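You operate a simulated robot arm through the tools that you are given. There is no shell and no other tool.

You are at the controls of a simulated two-armed robot. One attempt, no reset.

JOB
Wipe off the old paste; clamp the heat sink on the module plate.
Fine: wipe with the white pad and put it back before the sink goes on; the purple clamp ends shut. Set down upright: white pad. What is to be rubbed or washed off counts as gone when no trace of it is left.

It is judged by the outcome, as a careful person would: the job done as asked, and still so three seconds after it is handed in. It fails if anything else is knocked over, pushed out of place, dropped, spilled or broken.

ROBOT AND FRAMES
Two 7-joint arms with fingered hands on one trunk that stands fixed in place. Base frame: the origin is at the foot of the trunk, x ahead of it, y to its left, z up; the work surface is at about z = 900. Units: mm, rad, N and s.
The left shoulder is at [70, 166, 1168], the right one opposite. With the tool pointing down near the work surface each hand reaches from about 460 to 960 mm from the base axis, measured 20 degrees to its own side. Payload 4.1 kg a hand.
The TCP of each hand is the grasp point between the finger pads, 32 mm short of the fingertips. In the tool frame z runs along the fingers and y along their closing line. Largest opening 108 mm; the body of the gripper starts 38 mm behind the TCP. The gripper is a hand of 4 fingers: y runs from the thumb to the fingers, the wrist lies at [-16, -108, -186] in the tool frame, and closing takes about 1.5 s.
Orientation is that of the tool frame in the base frame, as a unit quaternion [x, y, z, w]. With the fingers straight down and the wrist toward the robot, the tool's x, y and z point along [0, 1, 0], [1, 0, 0] and [0, 0, -1] of the base frame.

CONTROLS
- The arms move only by the tool move_arm. It takes "left_plan", "right_plan" or both (then of equal length, played together; a hand with none holds still); each is a list of rows, each a list of 6 numbers: the shift along the tool's x, y, z in units of 20 mm (1.0 is 20 mm), then the turn, a rotation vector about the tool's x, y, z in units of 5 degrees (1.0 is 5 degrees). In form: [[dx, dy, dz, ax, ay, az], ...]. A call has 1 to 20 rows; each row shifts and turns the commanded pose from where the row before left it, along the tool's axes as they then stand. "left_jaw" and "right_jaw" are, for a hand that has rows, the finger opening in mm, from 0 to 108, set as the call begins (left out, the last holds). A call with a number of a shift or a turn outside -1 to 1 is refused whole. Each row takes 0.2 s and may step no farther than 50 mm and 0.15 rad from the row before; otherwise, or with a gripper value out of range, the whole call is refused. Where a pose cannot be reached the arm comes as near as it can. A force on the tool above 40 N (or 10 N above the force at the start of the call, whichever is more), or a blocked arm, ends the call early, and 0.2 s more pass. Each finger travels about 45 mm/s and halts on what it meets, pressing with about 24 N; the grip force reading is that of the motor and also rises with nothing between the fingers. The clock runs only during rows and for 0.2 s after the last one: add rows that do not move to give the fingers time. The reply holds the time, the measured pose of the TCP, the force on the tool along the base axes, the opening and the grip force, in the units named above and with some noise, with the torque about the TCP (base axes, N m) and any sound that the robot's microphone picked up.
- Cameras (640 x 400 px; columns grow to the right, rows downward): "scene" is now at [128.2, 41.9, 1401.9]; the picture's right is [0.49, -0.87, 0.00], its down [-0.47, -0.26, -0.84] and it looks along [0.74, 0.41, -0.54] (base axes); focal length 320 px, centre (320, 200). "left" rides on the left gripper at [-64, -93, -131] in its tool frame; the picture's right is [-0.80, -0.28, 0.53], its down [0.55, -0.71, 0.45] and it looks along [0.25, 0.65, 0.72] (tool axes); focal length 247 px, centre (320, 200). "right" rides on the right gripper at [64, -93, -132] in its tool frame; the picture's right is [-0.80, 0.28, -0.53], its down [-0.55, -0.71, 0.45] and it looks along [-0.25, 0.65, 0.72] (tool axes); focal length 247 px, centre (320, 200). There is no depth. A picture from a camera that has moved, and an enlarged one, comes with that camera's place and axes in the base frame and with its lens.
- grab_frame(camera): a new picture of that camera. The clock stands still meanwhile.
- lift_body(by): slides the trunk up (or, below 0, down) by that many mm; the arms and the scene camera ride with it, the base frame stays. It gives what a move gives, with no picture.
- finger_targets(index, middle, ring, thumb_bend, hand): sets how far each is bent, from 0 (flat) to 100 (curled in); at 30 the hand is open as for a grip, at 70 the pads meet at the TCP. One left out holds its place. A second passes; each finger stops where it meets its share of the squeeze, and holds until it gets a number again. A gripper value or a shape takes the hand back. It gives what a move gives, with no picture; readings hold the bend of each and the force on the fingers (four entries, about 0 where the hand has none), thumb and palm.
- preshape(shape, hand): the hand has 4 fingers and takes this shape, open, in about a second: jaw (thumb against the fingers, like two jaws); tri (thumb and two fingers); tip (a fingertip pinch); poke (one finger out to press); point (the index stretched); flat (the hand flat); cup (the hand cupped); fist (a fist). The gripper value then closes the fingers along that shape, each until it touches; the sizes above hold for jaw. It gives what a move gives, with no picture.
- aim_head(pan, tilt): turns the head with the scene camera to pan (to the left, within 1.501 rad either way) and tilt (down, from -0.506 to 1.204), counted from straight ahead of the robot. It gives what a move gives.
- enlarge(camera, box): a new picture of the part [left, top, right, bottom] of that camera's present view, enlarged. The clock stands still meanwhile.
- finish_job(): hands the job in; it is judged then, once.

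Nothing tells you positions but the pictures and the camera data. Unless the task says otherwise, let go and move clear before handing in.

The tools are called after ">>>" by a JSON object that holds its "api" and its "payload". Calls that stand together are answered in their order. move_arm: Moves the arms, as the interface text tells. Its arguments: {"type":"object","properties":{"left_plan":{"type":"array","items":{"type":"array","items":{"type":"number"}}},"left_jaw":{"type":"number"},"right_plan":{"type":"array","items":{"type":"array","items":{"type":"number"}}},"right_jaw":{"type":"number"}},"required":[]} The other tools are called the same way: lift_body (by) slides the trunk up or down; preshape (shape, hand) gives the hand a shape; finger_targets (index, middle, ring, thumb_bend, hand) moves the fingers one by one; aim_head (pan, tilt) turns the head that bears the scene camera; grab_frame (camera) takes a picture; enlarge (camera, box) takes an enlarged picture of a part of a camera's view; finish_job () hands the job in.

At the start:

```text
time_s: 0.0
left_eef_pos: [377.7, 533.7, 1191.9]
left_tool_rot: [0.707, 0.707, 0.0, 0.0]
left_ft_force: [-0.5, 0.1, 0.4]
left_torque: [0.01, 0.01, 0.01]
left_gripper_width: 107.6
left_grasp_force: 0.1
left_shape: jaw
left_bend: [30.0, 30.0, 30.0, 30.0]
left_finger forces: [0.1, 0.0, 0.1, 0.0, 0.0, 0.0]
right_eef_pos: [671.3, 51.8, 1175.5]
right_tool_rot: [0.707, 0.707, 0.0, 0.0]
right_ft_force: [-0.3, 0.3, -0.3]
right_torque: [-0.02, 0.01, -0.03]
right_gripper_width: 107.7
right_grasp_force: 0.1
right_shape: jaw
right_bend: [30.0, 30.0, 30.0, 30.0]
right_finger forces: [0.1, 0.0, 0.0, 0.1, 0.1, 0.0]
trunk travel left (down, up): [-675.0, 265.0]
head pan, tilt: [0.506, 0.569]
```

scene: 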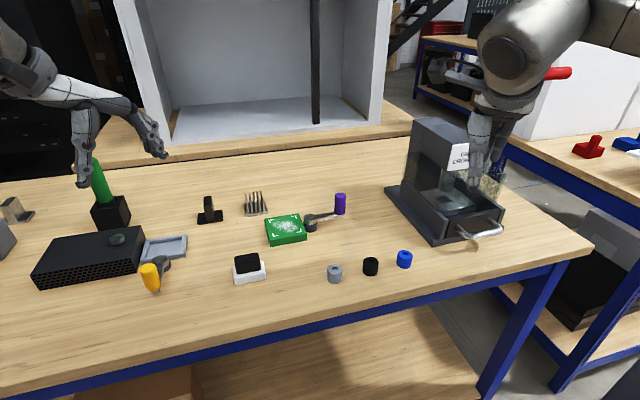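
right: 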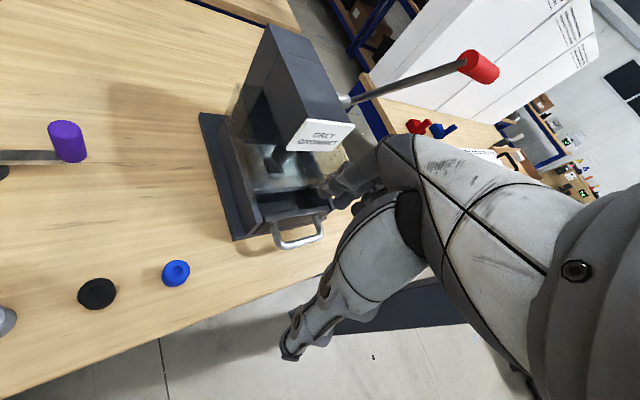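
left: 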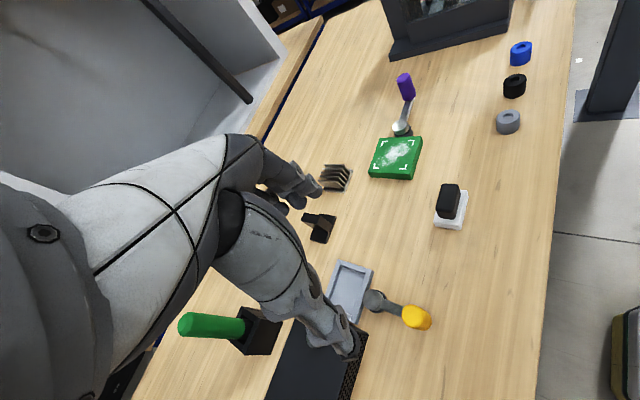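

I see a bench with a green module plate bearing white paste, a purple-handled clamp beside it, a finned heat sink, and a white pad with a black grip. I'll take closer looks before moving anything.

>>> {"api": "enlarge", "payload": {"camera": "scene", "box": [180, 170, 380, 295]}}

>>> {"api": "enlarge", "payload": {"camera": "left", "box": [290, 50, 530, 250]}}

>>> {"api": "enlarge", "payload": {"camera": "scene", "box": [0, 150, 240, 300]}}

```text
3.20 times, centred on (280, 232) of scene
camera zoom: at [128.2, 41.9, 1401.9], right [0.49, -0.87, 0.0], down [-0.47, -0.26, -0.84], along [0.74, 0.41, -0.54], focal length 1024 px, centre (448, 96)
```

zoom: 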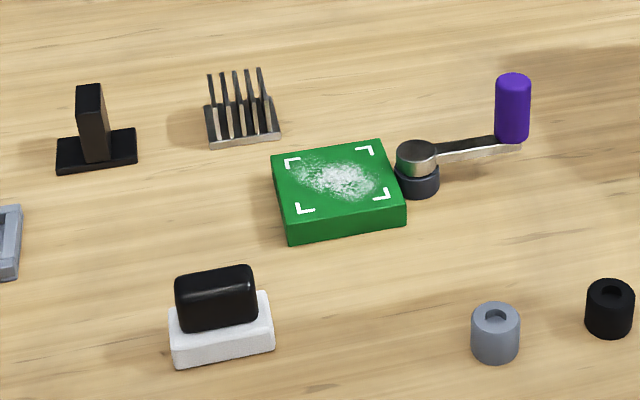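

```text
2.00 times, centred on (410, 150) of left
camera zoom: at [283.9, 470.7, 1324.4], right [-0.28, -0.8, -0.53], down [-0.71, 0.55, -0.45], along [0.65, 0.25, -0.72], focal length 494 px, centre (140, 300)
```

zoom: 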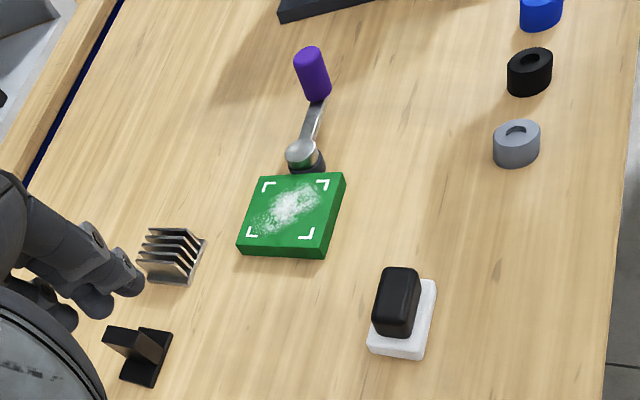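

```text
2.67 times, centred on (120, 225) of scene
camera zoom: at [128.2, 41.9, 1401.9], right [0.49, -0.87, 0.0], down [-0.47, -0.26, -0.84], along [0.74, 0.41, -0.54], focal length 853 px, centre (853, 133)
```

zoom: 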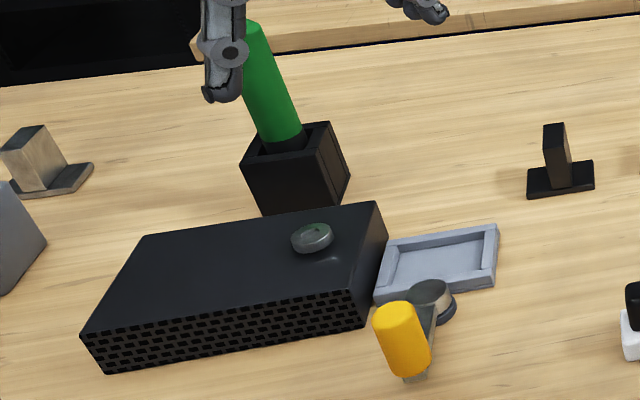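

The clamp and plate need a closer look to understand how the lever turns, so I'll zoom in on them, the sink and the pad.

>>> {"api": "enlarge", "payload": {"camera": "scene", "box": [290, 180, 360, 250]}}

>>> {"api": "enlarge", "payload": {"camera": "scene", "box": [230, 180, 320, 250]}}

>>> {"api": "enlarge", "payload": {"camera": "scene", "box": [220, 240, 290, 290]}}

>>> {"api": "enlarge", "payload": {"camera": "left", "box": [350, 60, 450, 190]}}

>>> {"api": "enlarge", "payload": {"camera": "scene", "box": [120, 220, 220, 300]}}

```text
5.71 times, centred on (325, 215) of scene
camera zoom: at [128.2, 41.9, 1401.9], right [0.49, -0.87, 0.0], down [-0.47, -0.26, -0.84], along [0.74, 0.41, -0.54], focal length 1828 px, centre (291, 114)
```

zoom: 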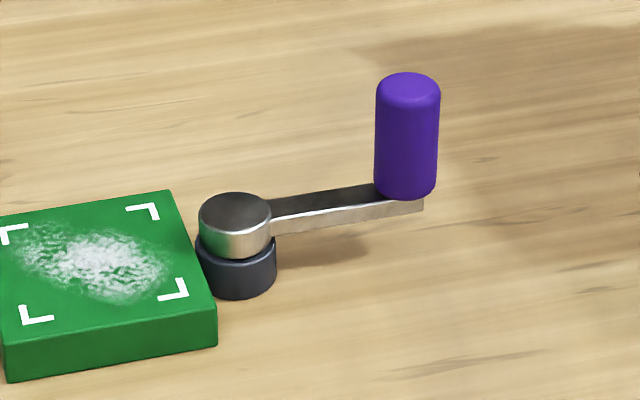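

```text
5.71 times, centred on (275, 215) of scene
camera zoom: at [128.2, 41.9, 1401.9], right [0.49, -0.87, 0.0], down [-0.47, -0.26, -0.84], along [0.74, 0.41, -0.54], focal length 1828 px, centre (577, 114)
```

zoom: 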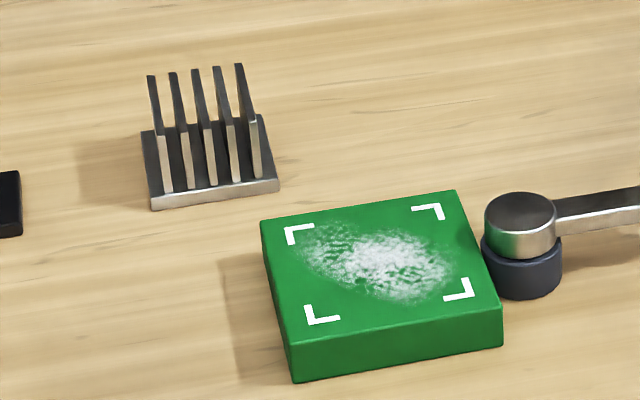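

```text
8.00 times, centred on (255, 265) of scene
camera zoom: at [128.2, 41.9, 1401.9], right [0.49, -0.87, 0.0], down [-0.47, -0.26, -0.84], along [0.74, 0.41, -0.54], focal length 2559 px, centre (840, -320)
```

zoom: 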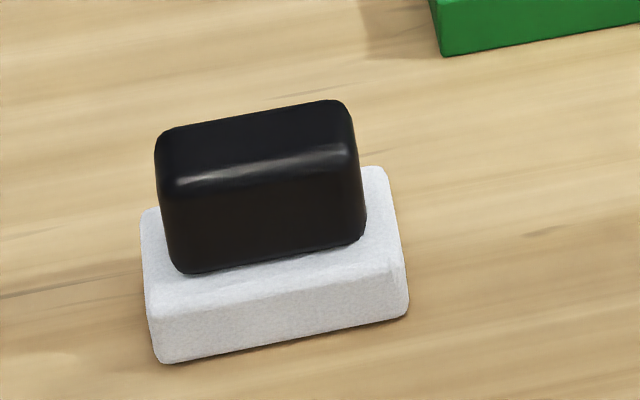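

```text
3.08 times, centred on (400, 125) of left
camera zoom: at [283.9, 470.7, 1324.4], right [-0.28, -0.8, -0.53], down [-0.71, 0.55, -0.45], along [0.65, 0.25, -0.72], focal length 760 px, centre (74, 431)
```

zoom: 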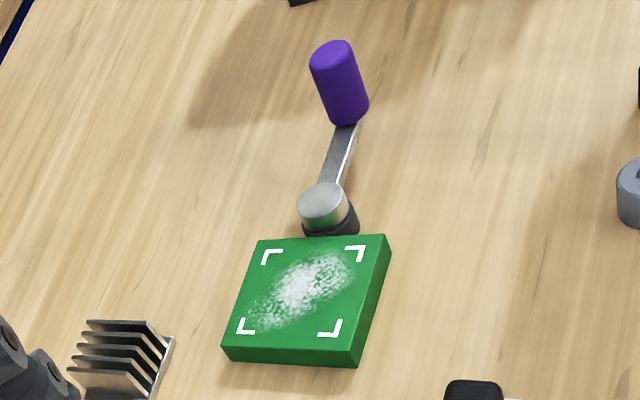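

```text
5.00 times, centred on (170, 260) of scene
camera zoom: at [128.2, 41.9, 1401.9], right [0.49, -0.87, 0.0], down [-0.47, -0.26, -0.84], along [0.74, 0.41, -0.54], focal length 1600 px, centre (1070, -100)
```

zoom: 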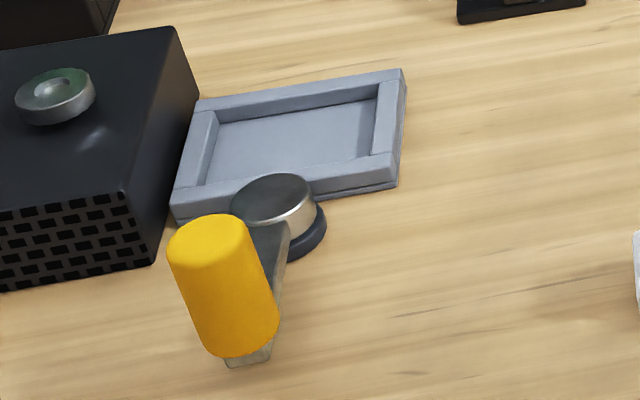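

The plate is a square turned ~45° centred near (641, 425), top about z=920. The pad sits near (479, 408) with its black grip's long axis along (0.7, -0.7), and the sink is near (675, 546). I'll move the left hand above the pad, yawed 45° to grip across the black block.

>>> {"api": "move_arm", "payload": {"left_plan": [[-0.786, 0.636, 0.8875, 0, 0, 0], [-0.786, 0.636, 0.8875, 0, 0, 0], [-0.786, 0.636, 0.8875, 0, 0, 0], [-0.786, 0.636, 0.8875, 0, 0, 0], [-0.786, 0.636, 0.8875, 0, 0, 0], [-0.786, 0.636, 0.8875, 0, 0, 0], [-0.786, 0.636, 0.8875, 0, 0, 0], [-0.786, 0.636, 0.8875, 0, 0, 0], [0, 0, 0, 0, 0, -1], [0, 0, 0, 0, 0, -1], [0, 0, 0, 0, 0, -1], [0, 0, 0, 0, 0, -1], [0, 0, 0, 0, 0, -1], [0, 0, 0, 0, 0, -1], [0, 0, 0, 0, 0, -1], [0, 0, 0, 0, 0, -1], [0, 0, 0, 0, 0, -1]]}}

>>> {"api": "grab_frame", "payload": {"camera": "left"}}

>>> {"api": "grab_frame", "payload": {"camera": "scene"}}

```text
time_s: 3.6
left_eef_pos: [478.5, 408.9, 1049.9]
left_tool_rot: [0.382, 0.924, 0.0, 0.0]
left_ft_force: [0.7, 0.4, -0.5]
left_torque: [-0.01, 0.0, -0.02]
left_gripper_width: 107.7
left_grasp_force: 0.1
left_shape: jaw
left_bend: [30.0, 30.0, 30.0, 30.0]
left_finger forces: [0.0, 0.0, 0.1, 0.0, 0.0, 0.0]
right_eef_pos: [671.4, 51.6, 1176.4]
right_tool_rot: [0.708, 0.706, 0.0, -0.001]
right_ft_force: [0.1, 0.0, -0.1]
right_torque: [0.02, 0.02, 0.0]
right_gripper_width: 107.6
right_grasp_force: 0.2
right_shape: jaw
right_bend: [30.0, 30.0, 30.0, 30.0]
right_finger forces: [0.0, 0.0, 0.0, 0.0, 0.0, 0.1]
trunk travel left (down, up): [-675.0, 265.0]
head pan, tilt: [0.506, 0.569]
```

```text
taken
camera left: at [457.9, 297.7, 1181.8], right [0.36, -0.76, -0.53], down [-0.89, -0.11, -0.45], along [0.28, 0.64, -0.72], focal length 247 px, centre (320, 200)
```

left: 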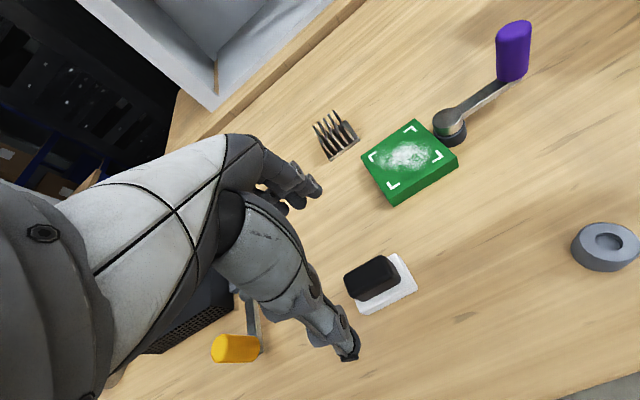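

```text
taken
camera scene: at [128.3, 40.9, 1401.9], right [0.49, -0.87, 0.0], down [-0.47, -0.26, -0.84], along [0.74, 0.41, -0.54], focal length 320 px, centre (320, 200)
```

scene: 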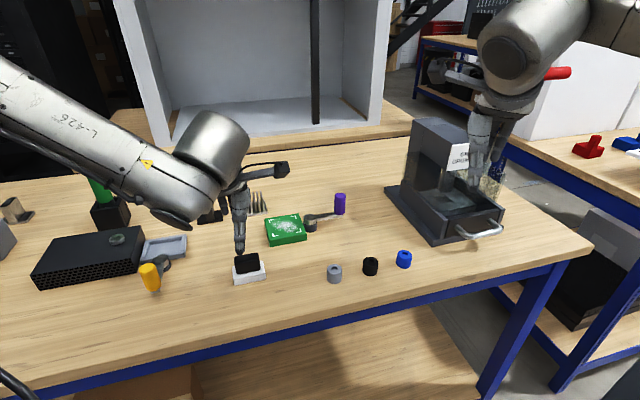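

>>> {"api": "enlarge", "payload": {"camera": "left", "box": [310, 230, 440, 330]}}

>>> {"api": "enlarge", "payload": {"camera": "left", "box": [340, 100, 480, 220]}}

>>> {"api": "enlarge", "payload": {"camera": "scene", "box": [200, 150, 320, 300]}}

```text
4.00 times, centred on (375, 280) of left
camera zoom: at [457.9, 297.7, 1181.8], right [0.36, -0.76, -0.53], down [-0.89, -0.11, -0.45], along [0.28, 0.64, -0.72], focal length 988 px, centre (100, -120)
```

zoom: 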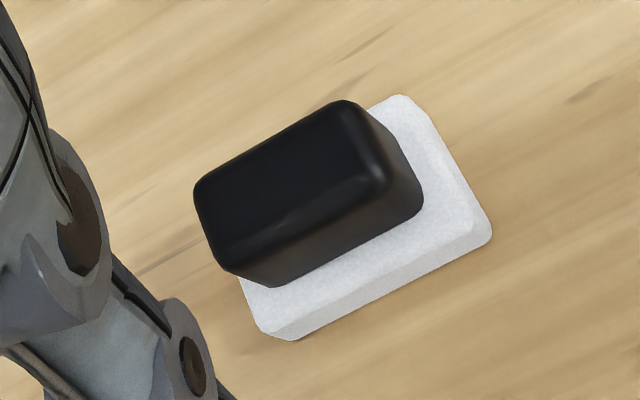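

```text
3.33 times, centred on (410, 160) of left
camera zoom: at [457.9, 297.7, 1181.8], right [0.36, -0.76, -0.53], down [-0.89, -0.11, -0.45], along [0.28, 0.64, -0.72], focal length 823 px, centre (20, 333)
```

zoom: 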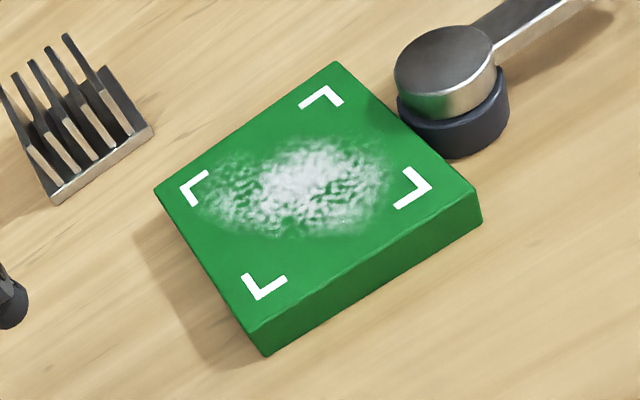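

```text
2.67 times, centred on (260, 225) of scene
camera zoom: at [128.3, 40.9, 1401.9], right [0.49, -0.87, 0.0], down [-0.47, -0.26, -0.84], along [0.74, 0.41, -0.54], focal length 853 px, centre (480, 133)
```

zoom: 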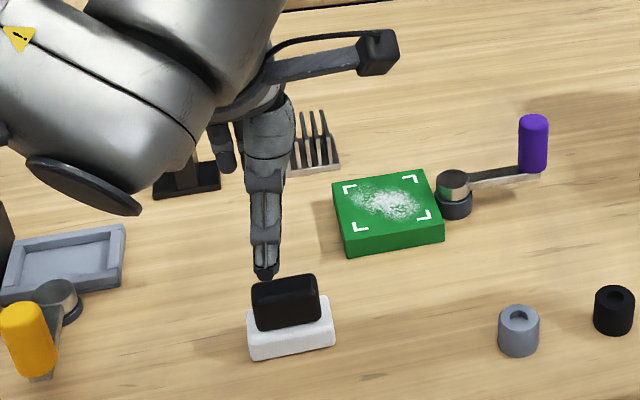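

The hand is centred over the pad. I'll lower partway, then check finger clearance above the white base.

>>> {"api": "move_arm", "payload": {"left_plan": [[0, 0, 1, 0, 0, 0], [0, 0, 1, 0, 0, 0], [0, 0, 1, 0, 0, 0], [0, -0.1, 1, 0, 0, 0]], "left_jaw": 60}}

>>> {"api": "grab_frame", "payload": {"camera": "left"}}

>>> {"api": "enlarge", "payload": {"camera": "scene", "box": [200, 190, 300, 300]}}

```text
time_s: 4.6
left_eef_pos: [478.1, 407.1, 969.6]
left_tool_rot: [0.384, 0.924, 0.0, -0.001]
left_ft_force: [-1.5, 0.5, 0.4]
left_torque: [-0.01, 0.01, 0.0]
left_gripper_width: 60.2
left_grasp_force: 0.1
left_shape: jaw
left_bend: [74.0, 43.0, 40.0, 68.0]
left_finger forces: [0.0, 0.1, 0.0, 0.1, 0.1, 0.0]
right_eef_pos: [672.7, 51.0, 1176.7]
right_tool_rot: [0.707, 0.707, -0.001, 0.0]
right_ft_force: [0.5, -0.5, 0.0]
right_torque: [-0.03, 0.03, 0.01]
right_gripper_width: 108.0
right_grasp_force: 0.1
right_shape: jaw
right_bend: [30.0, 30.0, 30.0, 30.0]
right_finger forces: [0.0, 0.0, 0.0, 0.0, 0.0, 0.1]
trunk travel left (down, up): [-675.0, 265.0]
head pan, tilt: [0.506, 0.569]
```

```text
taken
camera left: at [457.6, 297.4, 1101.9], right [0.36, -0.76, -0.53], down [-0.89, -0.11, -0.45], along [0.28, 0.63, -0.72], focal length 247 px, centre (320, 200)
```

left: 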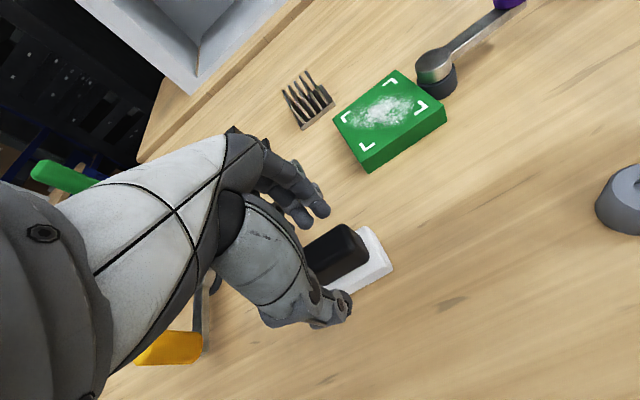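

```text
3.64 times, centred on (250, 245) of scene
camera zoom: at [129.2, 42.0, 1401.8], right [0.49, -0.87, 0.0], down [-0.47, -0.26, -0.84], along [0.74, 0.41, -0.54], focal length 1163 px, centre (574, 36)
```

zoom: 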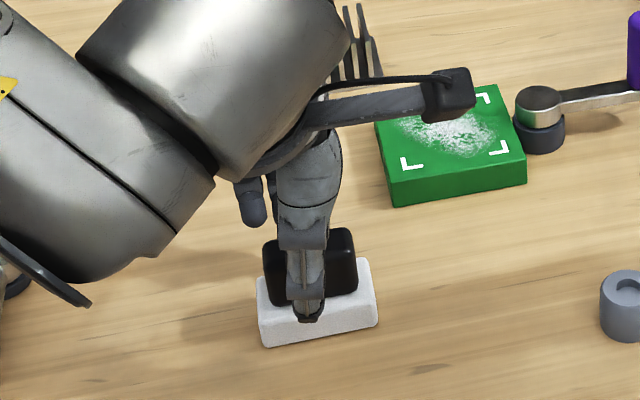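

>>> {"api": "enlarge", "payload": {"camera": "left", "box": [240, 140, 400, 340]}}

>>> {"api": "enlarge", "payload": {"camera": "scene", "box": [225, 210, 275, 290]}}

```text
2.00 times, centred on (320, 240) of left
camera zoom: at [457.6, 297.4, 1101.9], right [0.36, -0.76, -0.53], down [-0.89, -0.11, -0.45], along [0.28, 0.63, -0.72], focal length 494 px, centre (320, 120)
```

zoom: 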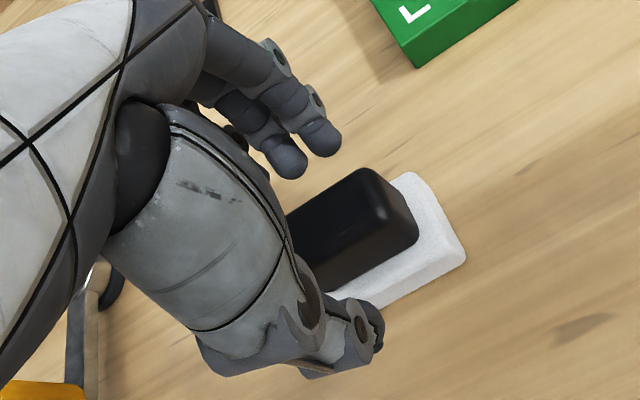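

```text
5.00 times, centred on (250, 250) of scene
camera zoom: at [129.2, 42.0, 1401.8], right [0.49, -0.87, 0.0], down [-0.47, -0.26, -0.84], along [0.74, 0.41, -0.54], focal length 1600 px, centre (670, -50)
```

zoom: 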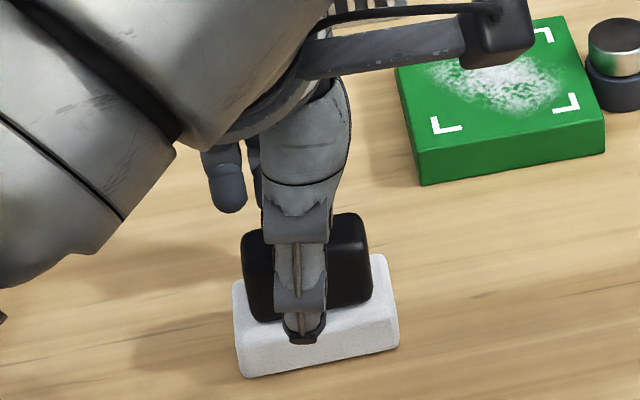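

>>> {"api": "move_arm", "payload": {"left_plan": [[0, 0, 0.3, 0, 0, 0], [0, 0, 0.3, 0, 0, 0], [0, 0, 0, 0, 0, 0], [0, 0, 0, 0, 0, 0]], "left_jaw": 36}}

>>> {"api": "enlarge", "payload": {"camera": "left", "box": [240, 140, 400, 340]}}

>>> {"api": "enlarge", "payload": {"camera": "scene", "box": [225, 210, 275, 290]}}

```text
time_s: 5.6
left_eef_pos: [478.3, 406.4, 957.5]
left_tool_rot: [0.383, 0.924, 0.0, 0.0]
left_ft_force: [0.7, -0.2, 0.0]
left_torque: [-0.02, 0.01, -0.01]
left_gripper_width: 36.3
left_grasp_force: 0.0
left_shape: jaw
left_bend: [74.0, 52.0, 50.0, 74.0]
left_finger forces: [0.1, 0.0, 0.0, 0.0, 0.1, 0.0]
right_eef_pos: [671.6, 52.5, 1176.1]
right_tool_rot: [0.707, 0.708, 0.0, 0.0]
right_ft_force: [-0.6, -0.2, -0.7]
right_torque: [-0.04, 0.0, 0.0]
right_gripper_width: 107.7
right_grasp_force: 0.1
right_shape: jaw
right_bend: [30.0, 30.0, 30.0, 30.0]
right_finger forces: [0.0, 0.0, 0.1, 0.1, 0.0, 0.0]
trunk travel left (down, up): [-675.0, 265.0]
head pan, tilt: [0.506, 0.569]
```

```text
2.00 times, centred on (320, 240) of left
camera zoom: at [457.4, 296.8, 1090.1], right [0.36, -0.76, -0.53], down [-0.89, -0.11, -0.45], along [0.28, 0.64, -0.72], focal length 494 px, centre (320, 120)
```

zoom: 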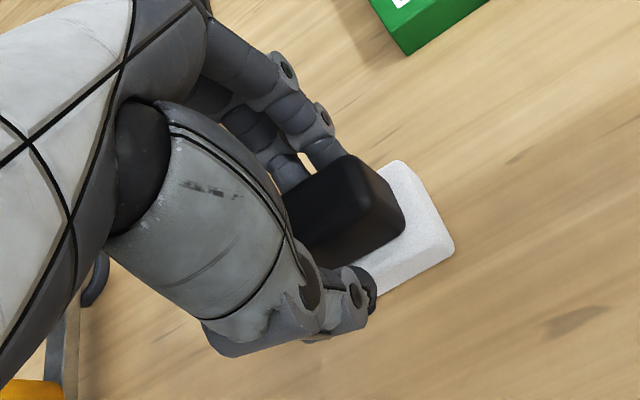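

```text
5.00 times, centred on (250, 250) of scene
camera zoom: at [128.5, 41.9, 1401.9], right [0.49, -0.87, 0.0], down [-0.47, -0.26, -0.84], along [0.74, 0.41, -0.54], focal length 1600 px, centre (670, -50)
```

zoom: 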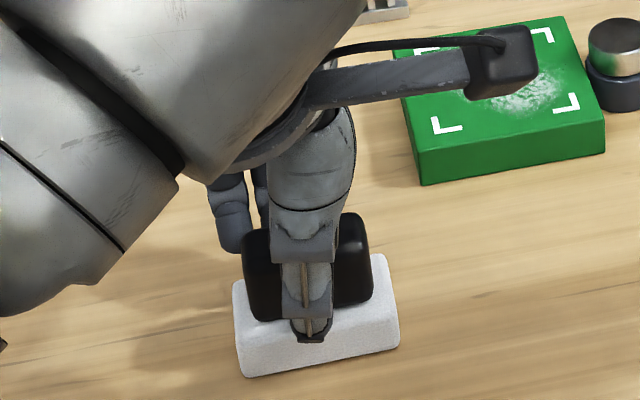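

>>> {"api": "move_arm", "payload": {"left_plan": [[-0.35, 0, 0, 0, 0, 0], [0, 0, 0, 0, 0, 0]]}}

>>> {"api": "move_arm", "payload": {"left_plan": [[0, 0, 0, 0, 0, 0], [0, 0, 0, 0, 0, 0], [0, 0, 0, 0, 0, 0], [0, 0, 0, 0, 0, 0], [0, 0, 0, 0, 0, 0], [0, 0, 0, 0, 0, 0]], "left_jaw": 5}}

>>> {"api": "enlarge", "payload": {"camera": "left", "box": [240, 140, 400, 340]}}

>>> {"api": "enlarge", "payload": {"camera": "scene", "box": [225, 210, 275, 290]}}

```text
time_s: 6.2
left_eef_pos: [481.6, 400.7, 958.2]
left_tool_rot: [0.383, 0.924, 0.0, 0.001]
left_ft_force: [0.9, 0.9, -0.5]
left_torque: [0.0, 0.0, 0.01]
left_gripper_width: 36.5
left_grasp_force: 0.0
left_shape: jaw
left_bend: [74.0, 52.0, 50.0, 74.0]
left_finger forces: [0.0, 0.1, 0.0, 0.0, 0.0, 0.1]
right_eef_pos: [672.4, 52.9, 1176.8]
right_tool_rot: [0.707, 0.707, 0.0, 0.0]
right_ft_force: [0.5, -0.3, 0.9]
right_torque: [0.01, 0.01, -0.02]
right_gripper_width: 107.7
right_grasp_force: 0.0
right_shape: jaw
right_bend: [30.0, 30.0, 30.0, 30.0]
right_finger forces: [0.0, 0.0, 0.0, 0.0, 0.0, 0.1]
trunk travel left (down, up): [-675.0, 265.0]
head pan, tilt: [0.506, 0.569]
```

```text
time_s: 7.6
left_eef_pos: [482.6, 401.0, 959.3]
left_tool_rot: [0.382, 0.924, -0.001, 0.0]
left_ft_force: [0.0, 1.0, -0.6]
left_torque: [-0.01, 0.0, 0.01]
left_gripper_width: 20.5
left_grasp_force: 23.9
left_shape: jaw
left_bend: [73.0, 60.0, 59.0, 74.0]
left_finger forces: [12.3, 6.4, 2.9, 0.0, 21.6, 0.0]
right_eef_pos: [672.0, 51.5, 1176.8]
right_tool_rot: [0.707, 0.707, 0.001, 0.0]
right_ft_force: [-0.6, -0.7, 0.4]
right_torque: [0.0, -0.02, 0.01]
right_gripper_width: 107.4
right_grasp_force: 0.1
right_shape: jaw
right_bend: [30.0, 30.0, 30.0, 30.0]
right_finger forces: [0.0, 0.0, 0.1, 0.0, 0.0, 0.0]
trunk travel left (down, up): [-675.0, 265.0]
head pan, tilt: [0.506, 0.569]
```

```text
2.00 times, centred on (320, 240) of left
camera zoom: at [461.6, 292.0, 1090.2], right [0.36, -0.76, -0.53], down [-0.89, -0.11, -0.45], along [0.28, 0.63, -0.72], focal length 494 px, centre (320, 120)
```

zoom: 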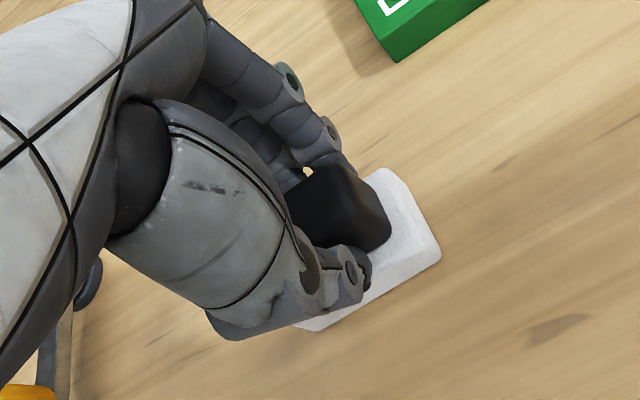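

```text
5.00 times, centred on (250, 250) of scene
camera zoom: at [128.4, 41.9, 1401.9], right [0.49, -0.87, 0.0], down [-0.47, -0.26, -0.84], along [0.74, 0.41, -0.54], focal length 1600 px, centre (670, -50)
```

zoom: 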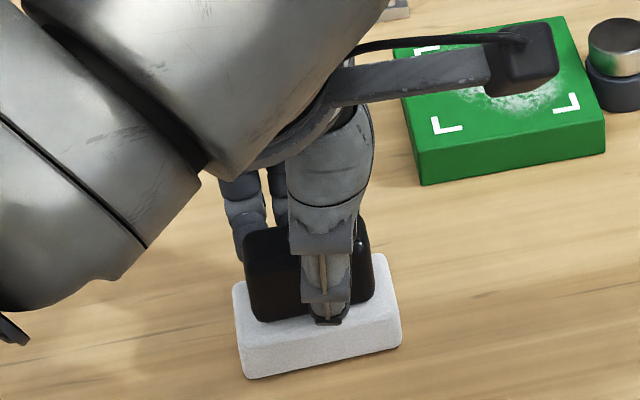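

The pad's grip block is firmly held (20.5 mm, ~24 N). I'll lift it and carry it over to just above the near side of the plate.

>>> {"api": "move_arm", "payload": {"left_plan": [[0, 0, -0.5, 0, 0, 0], [0, 0, -1, 0, 0, 0], [0, 0, -1, 0, 0, 0], [0, 0, -0.5, 0, 0, 0], [0, 0, 0, 0, 0, 0]]}}

>>> {"api": "enlarge", "payload": {"camera": "scene", "box": [200, 180, 320, 300]}}

```text
time_s: 8.8
left_eef_pos: [483.7, 401.9, 1016.4]
left_tool_rot: [0.383, 0.924, 0.001, 0.0]
left_ft_force: [0.0, 0.1, -1.7]
left_torque: [-0.01, 0.0, 0.01]
left_gripper_width: 20.9
left_grasp_force: 24.3
left_shape: jaw
left_bend: [73.0, 60.0, 59.0, 74.0]
left_finger forces: [12.3, 6.4, 2.9, 0.0, 21.6, 0.0]
right_eef_pos: [672.4, 51.7, 1176.4]
right_tool_rot: [0.707, 0.707, 0.0, 0.0]
right_ft_force: [0.1, 0.5, -1.1]
right_torque: [0.0, -0.02, -0.03]
right_gripper_width: 107.4
right_grasp_force: 0.0
right_shape: jaw
right_bend: [30.0, 30.0, 30.0, 30.0]
right_finger forces: [0.0, 0.0, 0.0, 0.1, 0.0, 0.1]
trunk travel left (down, up): [-675.0, 265.0]
head pan, tilt: [0.506, 0.569]
```

```text
3.33 times, centred on (260, 240) of scene
camera zoom: at [128.4, 41.9, 1401.9], right [0.49, -0.87, 0.0], down [-0.47, -0.26, -0.84], along [0.74, 0.41, -0.54], focal length 1066 px, centre (520, 67)
```

zoom: 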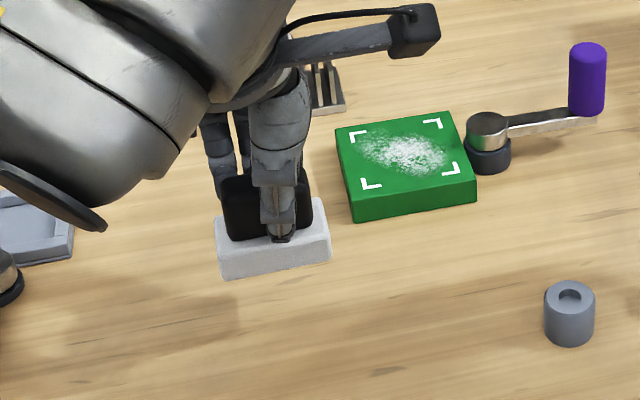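

>>> {"api": "move_arm", "payload": {"left_plan": [[-0.907, 0.877, 0, 0, 0, 0], [-0.907, 0.877, 0, 0, 0, 0], [-0.907, 0.877, 0, 0, 0, 0], [-0.907, 0.877, 0, 0, 0, 0], [-0.907, 0.877, 0, 0, 0, 0], [-0.907, 0.877, 0, 0, 0, 0], [0, 0, 0, 0, 0, 0]]}}

>>> {"api": "enlarge", "payload": {"camera": "left", "box": [240, 120, 440, 320]}}

>>> {"api": "enlarge", "payload": {"camera": "scene", "box": [230, 160, 350, 260]}}

```text
time_s: 10.4
left_eef_pos: [635.3, 400.6, 1017.8]
left_tool_rot: [0.383, 0.924, 0.0, 0.0]
left_ft_force: [-0.9, 0.4, -0.5]
left_torque: [-0.03, -0.02, 0.03]
left_gripper_width: 20.9
left_grasp_force: 23.7
left_shape: jaw
left_bend: [73.0, 60.0, 59.0, 74.0]
left_finger forces: [12.5, 6.4, 2.9, 0.0, 21.6, 0.1]
right_eef_pos: [671.3, 51.7, 1176.9]
right_tool_rot: [0.707, 0.707, 0.0, 0.0]
right_ft_force: [0.5, 0.3, -0.3]
right_torque: [-0.02, -0.03, -0.02]
right_gripper_width: 107.7
right_grasp_force: 0.2
right_shape: jaw
right_bend: [30.0, 30.0, 30.0, 30.0]
right_finger forces: [0.0, 0.1, 0.0, 0.0, 0.0, 0.0]
trunk travel left (down, up): [-675.0, 265.0]
head pan, tilt: [0.506, 0.569]
```

```text
2.00 times, centred on (340, 220) of left
camera zoom: at [613.4, 290.6, 1150.3], right [0.36, -0.76, -0.53], down [-0.89, -0.11, -0.45], along [0.28, 0.64, -0.72], focal length 494 px, centre (280, 160)
```

zoom: 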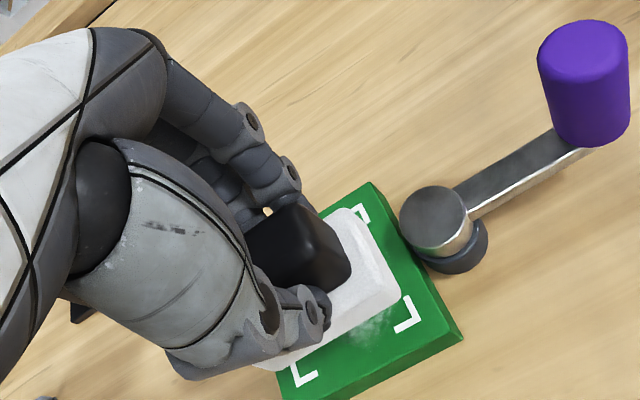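

```text
4.00 times, centred on (290, 210) of scene
camera zoom: at [127.7, 41.7, 1402.0], right [0.49, -0.87, 0.0], down [-0.47, -0.26, -0.84], along [0.74, 0.41, -0.54], focal length 1280 px, centre (440, 160)
```

zoom: 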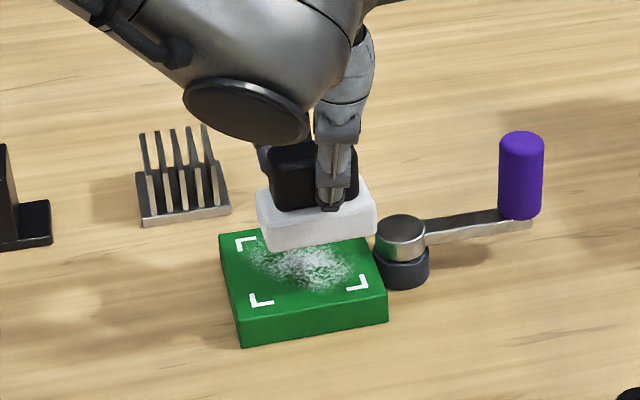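

The pad is aligned over the near side of the paste. I'll lower it until contact, gently.

>>> {"api": "move_arm", "payload": {"left_plan": [[0, 0, 0.6, 0, 0, 0], [0, 0, 0.6, 0, 0, 0], [0, 0, 0.5, 0, 0, 0], [0, 0, 0.1, 0, 0, 0], [0, 0, 0, 0, 0, 0]]}}

>>> {"api": "enlarge", "payload": {"camera": "scene", "box": [230, 160, 350, 260]}}

```text
time_s: 11.6
left_eef_pos: [633.8, 399.0, 981.8]
left_tool_rot: [0.382, 0.924, -0.001, -0.001]
left_ft_force: [0.5, -0.8, 0.3]
left_torque: [0.05, 0.03, -0.04]
left_gripper_width: 20.7
left_grasp_force: 23.8
left_shape: jaw
left_bend: [73.0, 60.0, 59.0, 74.0]
left_finger forces: [12.4, 6.4, 2.9, 0.0, 21.6, 0.0]
right_eef_pos: [671.2, 52.3, 1176.4]
right_tool_rot: [0.707, 0.707, 0.001, 0.0]
right_ft_force: [-0.9, 0.7, -0.5]
right_torque: [-0.01, -0.01, 0.03]
right_gripper_width: 107.7
right_grasp_force: 0.1
right_shape: jaw
right_bend: [30.0, 30.0, 30.0, 30.0]
right_finger forces: [0.0, 0.0, 0.1, 0.1, 0.2, 0.0]
trunk travel left (down, up): [-675.0, 265.0]
head pan, tilt: [0.506, 0.569]
```

```text
4.00 times, centred on (290, 210) of scene
camera zoom: at [128.3, 41.8, 1401.9], right [0.49, -0.87, 0.0], down [-0.47, -0.26, -0.84], along [0.74, 0.41, -0.54], focal length 1280 px, centre (440, 160)
```

zoom: 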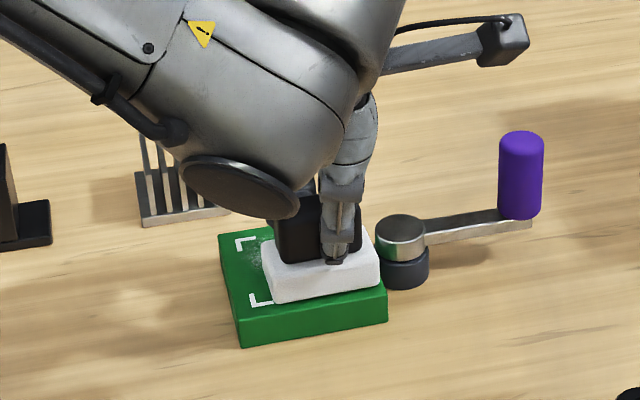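

>>> {"api": "move_arm", "payload": {"left_plan": [[0, 0, 0.05, 0, 0, 0], [0, 0, 0.05, 0, 0, 0], [0, 0, 0, 0, 0, 0]]}}

>>> {"api": "move_arm", "payload": {"left_plan": [[0, 0, 0.05, 0, 0, 0], [0, 0, 0, 0, 0, 0]]}}

```text
time_s: 12.4
left_eef_pos: [634.4, 399.2, 979.5]
left_tool_rot: [0.383, 0.924, 0.0, 0.001]
left_ft_force: [0.0, -0.2, 1.1]
left_torque: [0.0, -0.01, 0.03]
left_gripper_width: 20.7
left_grasp_force: 23.5
left_shape: jaw
left_bend: [73.0, 60.0, 59.0, 74.0]
left_finger forces: [12.4, 6.4, 3.0, 0.0, 21.8, 0.0]
right_eef_pos: [671.8, 52.4, 1176.7]
right_tool_rot: [0.708, 0.707, 0.0, 0.0]
right_ft_force: [-0.4, 0.6, 0.0]
right_torque: [0.0, 0.0, -0.01]
right_gripper_width: 107.8
right_grasp_force: 0.1
right_shape: jaw
right_bend: [30.0, 30.0, 30.0, 30.0]
right_finger forces: [0.0, 0.0, 0.0, 0.1, 0.1, 0.0]
trunk travel left (down, up): [-675.0, 265.0]
head pan, tilt: [0.506, 0.569]
```

```text
time_s: 13.0
left_eef_pos: [632.9, 398.7, 979.0]
left_tool_rot: [0.383, 0.924, 0.0, 0.001]
left_ft_force: [2.3, 0.0, 4.8]
left_torque: [0.06, -0.05, 0.0]
left_gripper_width: 21.1
left_grasp_force: 24.3
left_shape: jaw
left_bend: [73.0, 60.0, 59.0, 75.0]
left_finger forces: [13.3, 7.2, 3.3, 0.0, 22.1, 0.0]
right_eef_pos: [671.4, 51.2, 1176.6]
right_tool_rot: [0.707, 0.707, -0.001, 0.0]
right_ft_force: [1.1, 0.5, 1.1]
right_torque: [0.0, 0.0, -0.01]
right_gripper_width: 107.4
right_grasp_force: 0.1
right_shape: jaw
right_bend: [30.0, 30.0, 30.0, 30.0]
right_finger forces: [0.0, 0.0, 0.1, 0.0, 0.1, 0.0]
trunk travel left (down, up): [-675.0, 265.0]
head pan, tilt: [0.506, 0.569]
```

Contact made at ~5 N. Now I'll sweep across the paste slowly.

>>> {"api": "move_arm", "payload": {"left_plan": [[0, 0.3, 0.02, 0, 0, 0], [0, 0.3, 0, 0, 0, 0], [0, 0.3, 0, 0, 0, 0], [0, 0.3, 0, 0, 0, 0], [0, 0.3, 0, 0, 0, 0], [0, 0.3, 0, 0, 0, 0], [0, 0.3, 0, 0, 0, 0]]}}

>>> {"api": "enlarge", "payload": {"camera": "scene", "box": [230, 160, 350, 260]}}

>>> {"api": "enlarge", "payload": {"camera": "left", "box": [240, 120, 440, 320]}}

```text
time_s: 14.6
left_eef_pos: [659.1, 430.8, 980.8]
left_tool_rot: [0.383, 0.924, -0.001, 0.0]
left_ft_force: [-0.1, 0.0, -0.5]
left_torque: [-0.02, -0.02, 0.0]
left_gripper_width: 21.1
left_grasp_force: 24.0
left_shape: jaw
left_bend: [73.0, 60.0, 59.0, 74.0]
left_finger forces: [12.8, 6.8, 3.1, 0.0, 22.8, 0.0]
left hand out of reach, approached as far as the arm can: row 6
right_eef_pos: [670.8, 53.2, 1175.5]
right_tool_rot: [0.707, 0.707, 0.0, 0.0]
right_ft_force: [0.3, -0.9, -1.1]
right_torque: [-0.01, 0.0, 0.0]
right_gripper_width: 107.7
right_grasp_force: 0.1
right_shape: jaw
right_bend: [30.0, 30.0, 30.0, 30.0]
right_finger forces: [0.0, 0.0, 0.0, 0.0, 0.1, 0.0]
trunk travel left (down, up): [-675.0, 265.0]
head pan, tilt: [0.506, 0.569]
```

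```text
4.00 times, centred on (290, 210) of scene
camera zoom: at [128.5, 42.0, 1401.8], right [0.49, -0.87, 0.0], down [-0.47, -0.26, -0.84], along [0.74, 0.41, -0.54], focal length 1280 px, centre (440, 160)
```

zoom: 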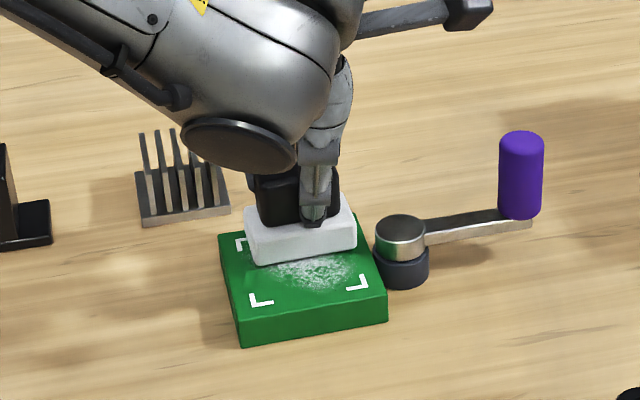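

```text
2.00 times, centred on (340, 220) of left
camera zoom: at [638.1, 321.2, 1113.2], right [0.36, -0.77, -0.53], down [-0.89, -0.11, -0.45], along [0.28, 0.63, -0.72], focal length 494 px, centre (280, 160)
```

zoom: 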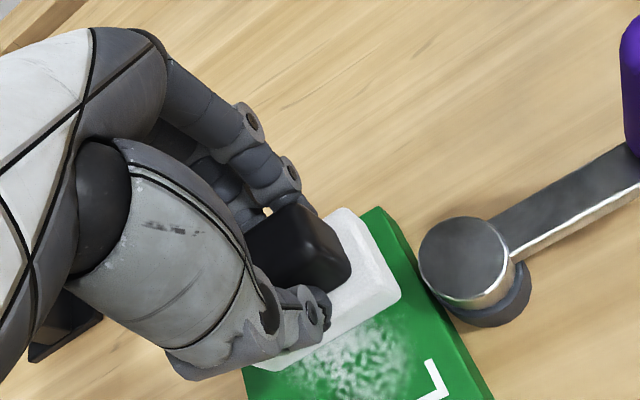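

The arm ran short of reach at this yaw near the end of the sweep. I'll lift off and check what the first pass did.

>>> {"api": "move_arm", "payload": {"left_plan": [[0, -0.3, -0.2, 0, 0, 0], [0, -0.5, -1, 0, 0, 0], [0, -1, -1, 0, 0, 0], [0, -1, -0.5, 0, 0, 0], [0, -1, 0, 0, 0, 0], [0, -1, 0, 0, 0, 0], [0, 0, 0, 0, 0, 0]]}}

>>> {"api": "enlarge", "payload": {"camera": "scene", "box": [230, 160, 350, 260]}}

>>> {"api": "enlarge", "payload": {"camera": "left", "box": [300, 50, 500, 250]}}

```text
time_s: 16.2
left_eef_pos: [593.8, 361.1, 1034.8]
left_tool_rot: [0.383, 0.924, 0.0, 0.0]
left_ft_force: [-0.2, -0.6, 0.0]
left_torque: [-0.02, -0.01, -0.01]
left_gripper_width: 21.0
left_grasp_force: 24.0
left_shape: jaw
left_bend: [73.0, 60.0, 59.0, 74.0]
left_finger forces: [12.9, 6.7, 3.1, 0.0, 22.8, 0.0]
right_eef_pos: [672.3, 52.0, 1176.1]
right_tool_rot: [0.707, 0.707, 0.0, 0.0]
right_ft_force: [0.2, -0.1, -1.2]
right_torque: [-0.02, -0.01, -0.02]
right_gripper_width: 107.5
right_grasp_force: 0.0
right_shape: jaw
right_bend: [30.0, 30.0, 30.0, 30.0]
right_finger forces: [0.0, 0.0, 0.0, 0.0, 0.0, 0.0]
trunk travel left (down, up): [-675.0, 265.0]
head pan, tilt: [0.506, 0.569]
```

```text
4.00 times, centred on (290, 210) of scene
camera zoom: at [128.7, 42.2, 1401.9], right [0.49, -0.87, 0.0], down [-0.47, -0.26, -0.84], along [0.74, 0.41, -0.54], focal length 1280 px, centre (440, 160)
```

zoom: 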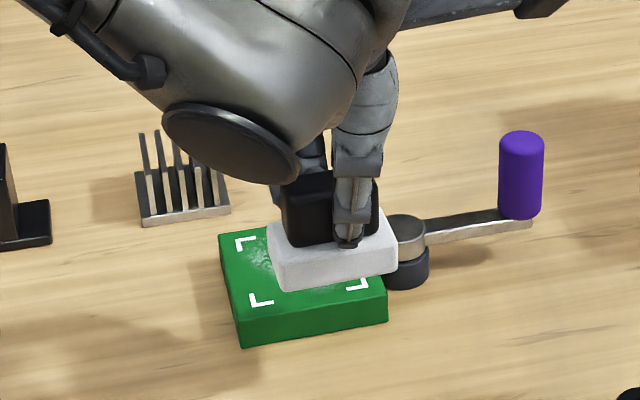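

```text
2.00 times, centred on (400, 150) of left
camera zoom: at [572.2, 251.4, 1165.4], right [0.36, -0.76, -0.53], down [-0.89, -0.11, -0.45], along [0.28, 0.64, -0.72], focal length 494 px, centre (160, 300)
```

zoom: 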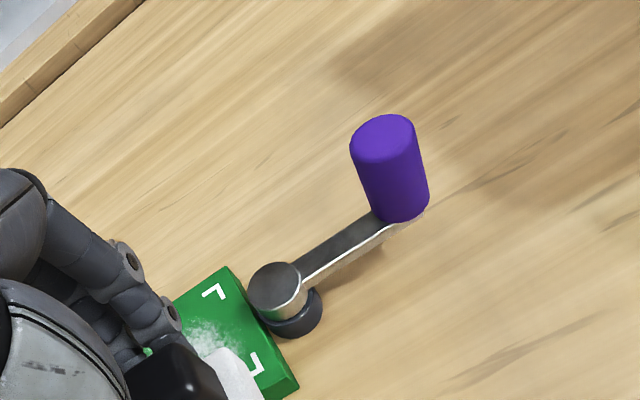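

>>> {"api": "lift_body", "payload": {"by": 150}}

>>> {"api": "grab_frame", "payload": {"camera": "scene"}}

>>> {"api": "enlarge", "payload": {"camera": "scene", "box": [230, 210, 350, 310]}}

```text
time_s: 17.9
left_eef_pos: [593.2, 360.9, 1182.4]
left_tool_rot: [0.381, 0.924, 0.0, 0.0]
left_ft_force: [-0.5, -0.4, -1.2]
left_torque: [0.03, 0.01, 0.02]
left_gripper_width: 20.7
left_grasp_force: 24.0
left_shape: jaw
left_bend: [73.0, 60.0, 59.0, 74.0]
left_finger forces: [12.9, 6.7, 3.1, 0.1, 22.8, 0.0]
right_eef_pos: [671.4, 51.3, 1325.7]
right_tool_rot: [0.707, 0.707, 0.0, -0.001]
right_ft_force: [0.8, -0.3, 0.0]
right_torque: [0.02, -0.03, -0.02]
right_gripper_width: 107.6
right_grasp_force: 0.0
right_shape: jaw
right_bend: [30.0, 30.0, 30.0, 30.0]
right_finger forces: [0.0, 0.1, 0.0, 0.0, 0.0, 0.1]
trunk travel left (down, up): [-825.0, 115.0]
head pan, tilt: [0.506, 0.569]
```

```text
taken
camera scene: at [128.6, 41.9, 1551.8], right [0.49, -0.87, 0.0], down [-0.47, -0.26, -0.84], along [0.74, 0.41, -0.54], focal length 320 px, centre (320, 200)
```

scene: 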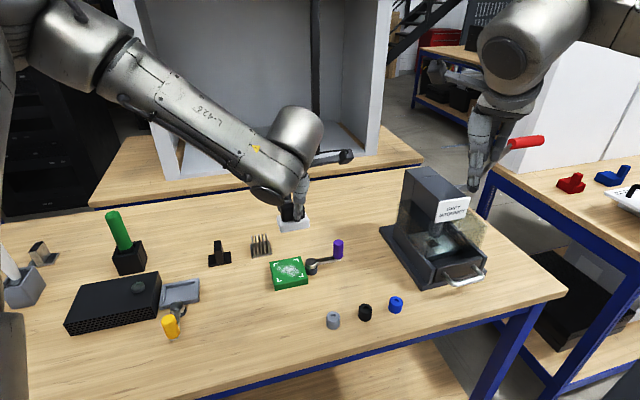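

```text
4.00 times, centred on (290, 260) of scene
camera zoom: at [128.6, 41.9, 1551.8], right [0.49, -0.87, 0.0], down [-0.47, -0.26, -0.84], along [0.74, 0.41, -0.54], focal length 1280 px, centre (440, -40)
```

zoom: 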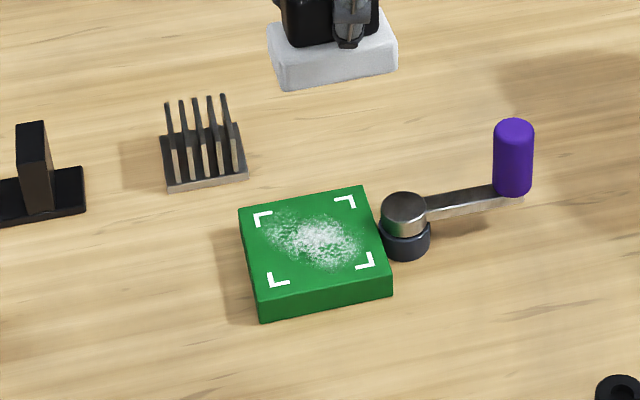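

>>> {"api": "enlarge", "payload": {"camera": "scene", "box": [260, 240, 340, 300]}}

```text
6.67 times, centred on (300, 270) of scene
camera zoom: at [128.6, 41.9, 1551.8], right [0.49, -0.87, 0.0], down [-0.47, -0.26, -0.84], along [0.74, 0.41, -0.54], focal length 2133 px, centre (453, -267)
```

zoom: 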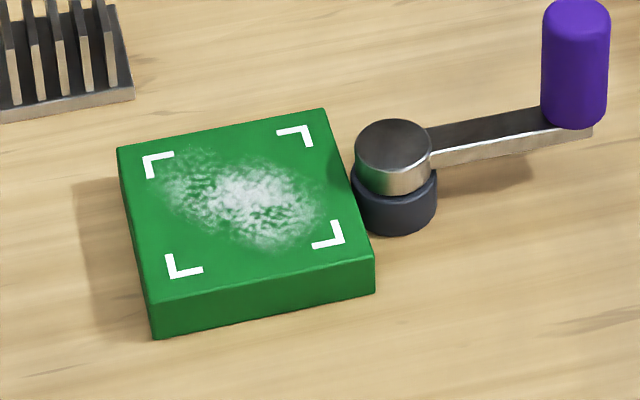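

The higher view shows the paste still mostly there. With the trunk raised I'll test the reach over the far side of the plate in free space.

>>> {"api": "move_arm", "payload": {"left_plan": [[0, 0.75, 0.9, 0, 0, 0], [0, 0.75, 0.9, 0, 0, 0], [0, 0.75, 0.9, 0, 0, 0], [0, 0.75, 0.9, 0, 0, 0], [0, 0.75, 0.9, 0, 0, 0], [0, 0.75, 0.9, 0, 0, 0], [0, 0.75, 0.9, 0, 0, 0], [0, 0, 0, 0, 0, 0]]}}

```text
time_s: 19.8
left_eef_pos: [633.5, 450.7, 1088.7]
left_tool_rot: [0.383, 0.924, -0.001, 0.0]
left_ft_force: [0.6, -0.5, -1.1]
left_torque: [0.02, -0.04, 0.01]
left_gripper_width: 20.9
left_grasp_force: 24.2
left_shape: jaw
left_bend: [73.0, 60.0, 59.0, 74.0]
left_finger forces: [12.9, 6.7, 3.1, 0.1, 22.9, 0.1]
left hand out of reach, approached as far as the arm can: row 5, 6, 7
right_eef_pos: [672.1, 51.7, 1327.3]
right_tool_rot: [0.707, 0.707, 0.0, 0.0]
right_ft_force: [0.6, -0.2, -0.7]
right_torque: [-0.06, 0.01, 0.01]
right_gripper_width: 107.6
right_grasp_force: 0.1
right_shape: jaw
right_bend: [30.0, 30.0, 30.0, 30.0]
right_finger forces: [0.0, 0.1, 0.0, 0.0, 0.1, 0.1]
trunk travel left (down, up): [-825.0, 115.0]
head pan, tilt: [0.506, 0.569]
```

Raising the trunk makes reach worse at this yaw (the forearm comes in from the left, so yaw +45° strains the wrist). I'll back up, return the trunk to its original height, and try the opposite yaw (−45°).

>>> {"api": "move_arm", "payload": {"left_plan": [[0, -0.8, -0.9, 0, 0, 0], [0, -0.8, -0.9, 0, 0, 0], [0, -0.8, -0.9, 0, 0, 0], [0, -0.8, -0.9, 0, 0, 0], [0, -0.8, -0.9, 0, 0, 0], [0, -0.8, -0.9, 0, 0, 0], [0, -0.8, -0.9, 0, 0, 0], [0, 0, 0, 0, 0, 0]]}}

```text
time_s: 21.6
left_eef_pos: [554.4, 371.6, 1212.5]
left_tool_rot: [0.383, 0.924, -0.001, 0.0]
left_ft_force: [0.0, 0.5, -0.8]
left_torque: [0.01, -0.01, -0.01]
left_gripper_width: 20.8
left_grasp_force: 24.0
left_shape: jaw
left_bend: [73.0, 60.0, 59.0, 74.0]
left_finger forces: [12.9, 6.7, 3.1, 0.1, 22.6, 0.0]
right_eef_pos: [671.4, 51.7, 1325.4]
right_tool_rot: [0.707, 0.707, 0.0, 0.0]
right_ft_force: [0.1, 0.1, -1.1]
right_torque: [0.01, 0.02, -0.01]
right_gripper_width: 107.5
right_grasp_force: 0.1
right_shape: jaw
right_bend: [30.0, 30.0, 30.0, 30.0]
right_finger forces: [0.0, 0.0, 0.0, 0.1, 0.1, 0.0]
trunk travel left (down, up): [-825.0, 115.0]
head pan, tilt: [0.506, 0.569]
```

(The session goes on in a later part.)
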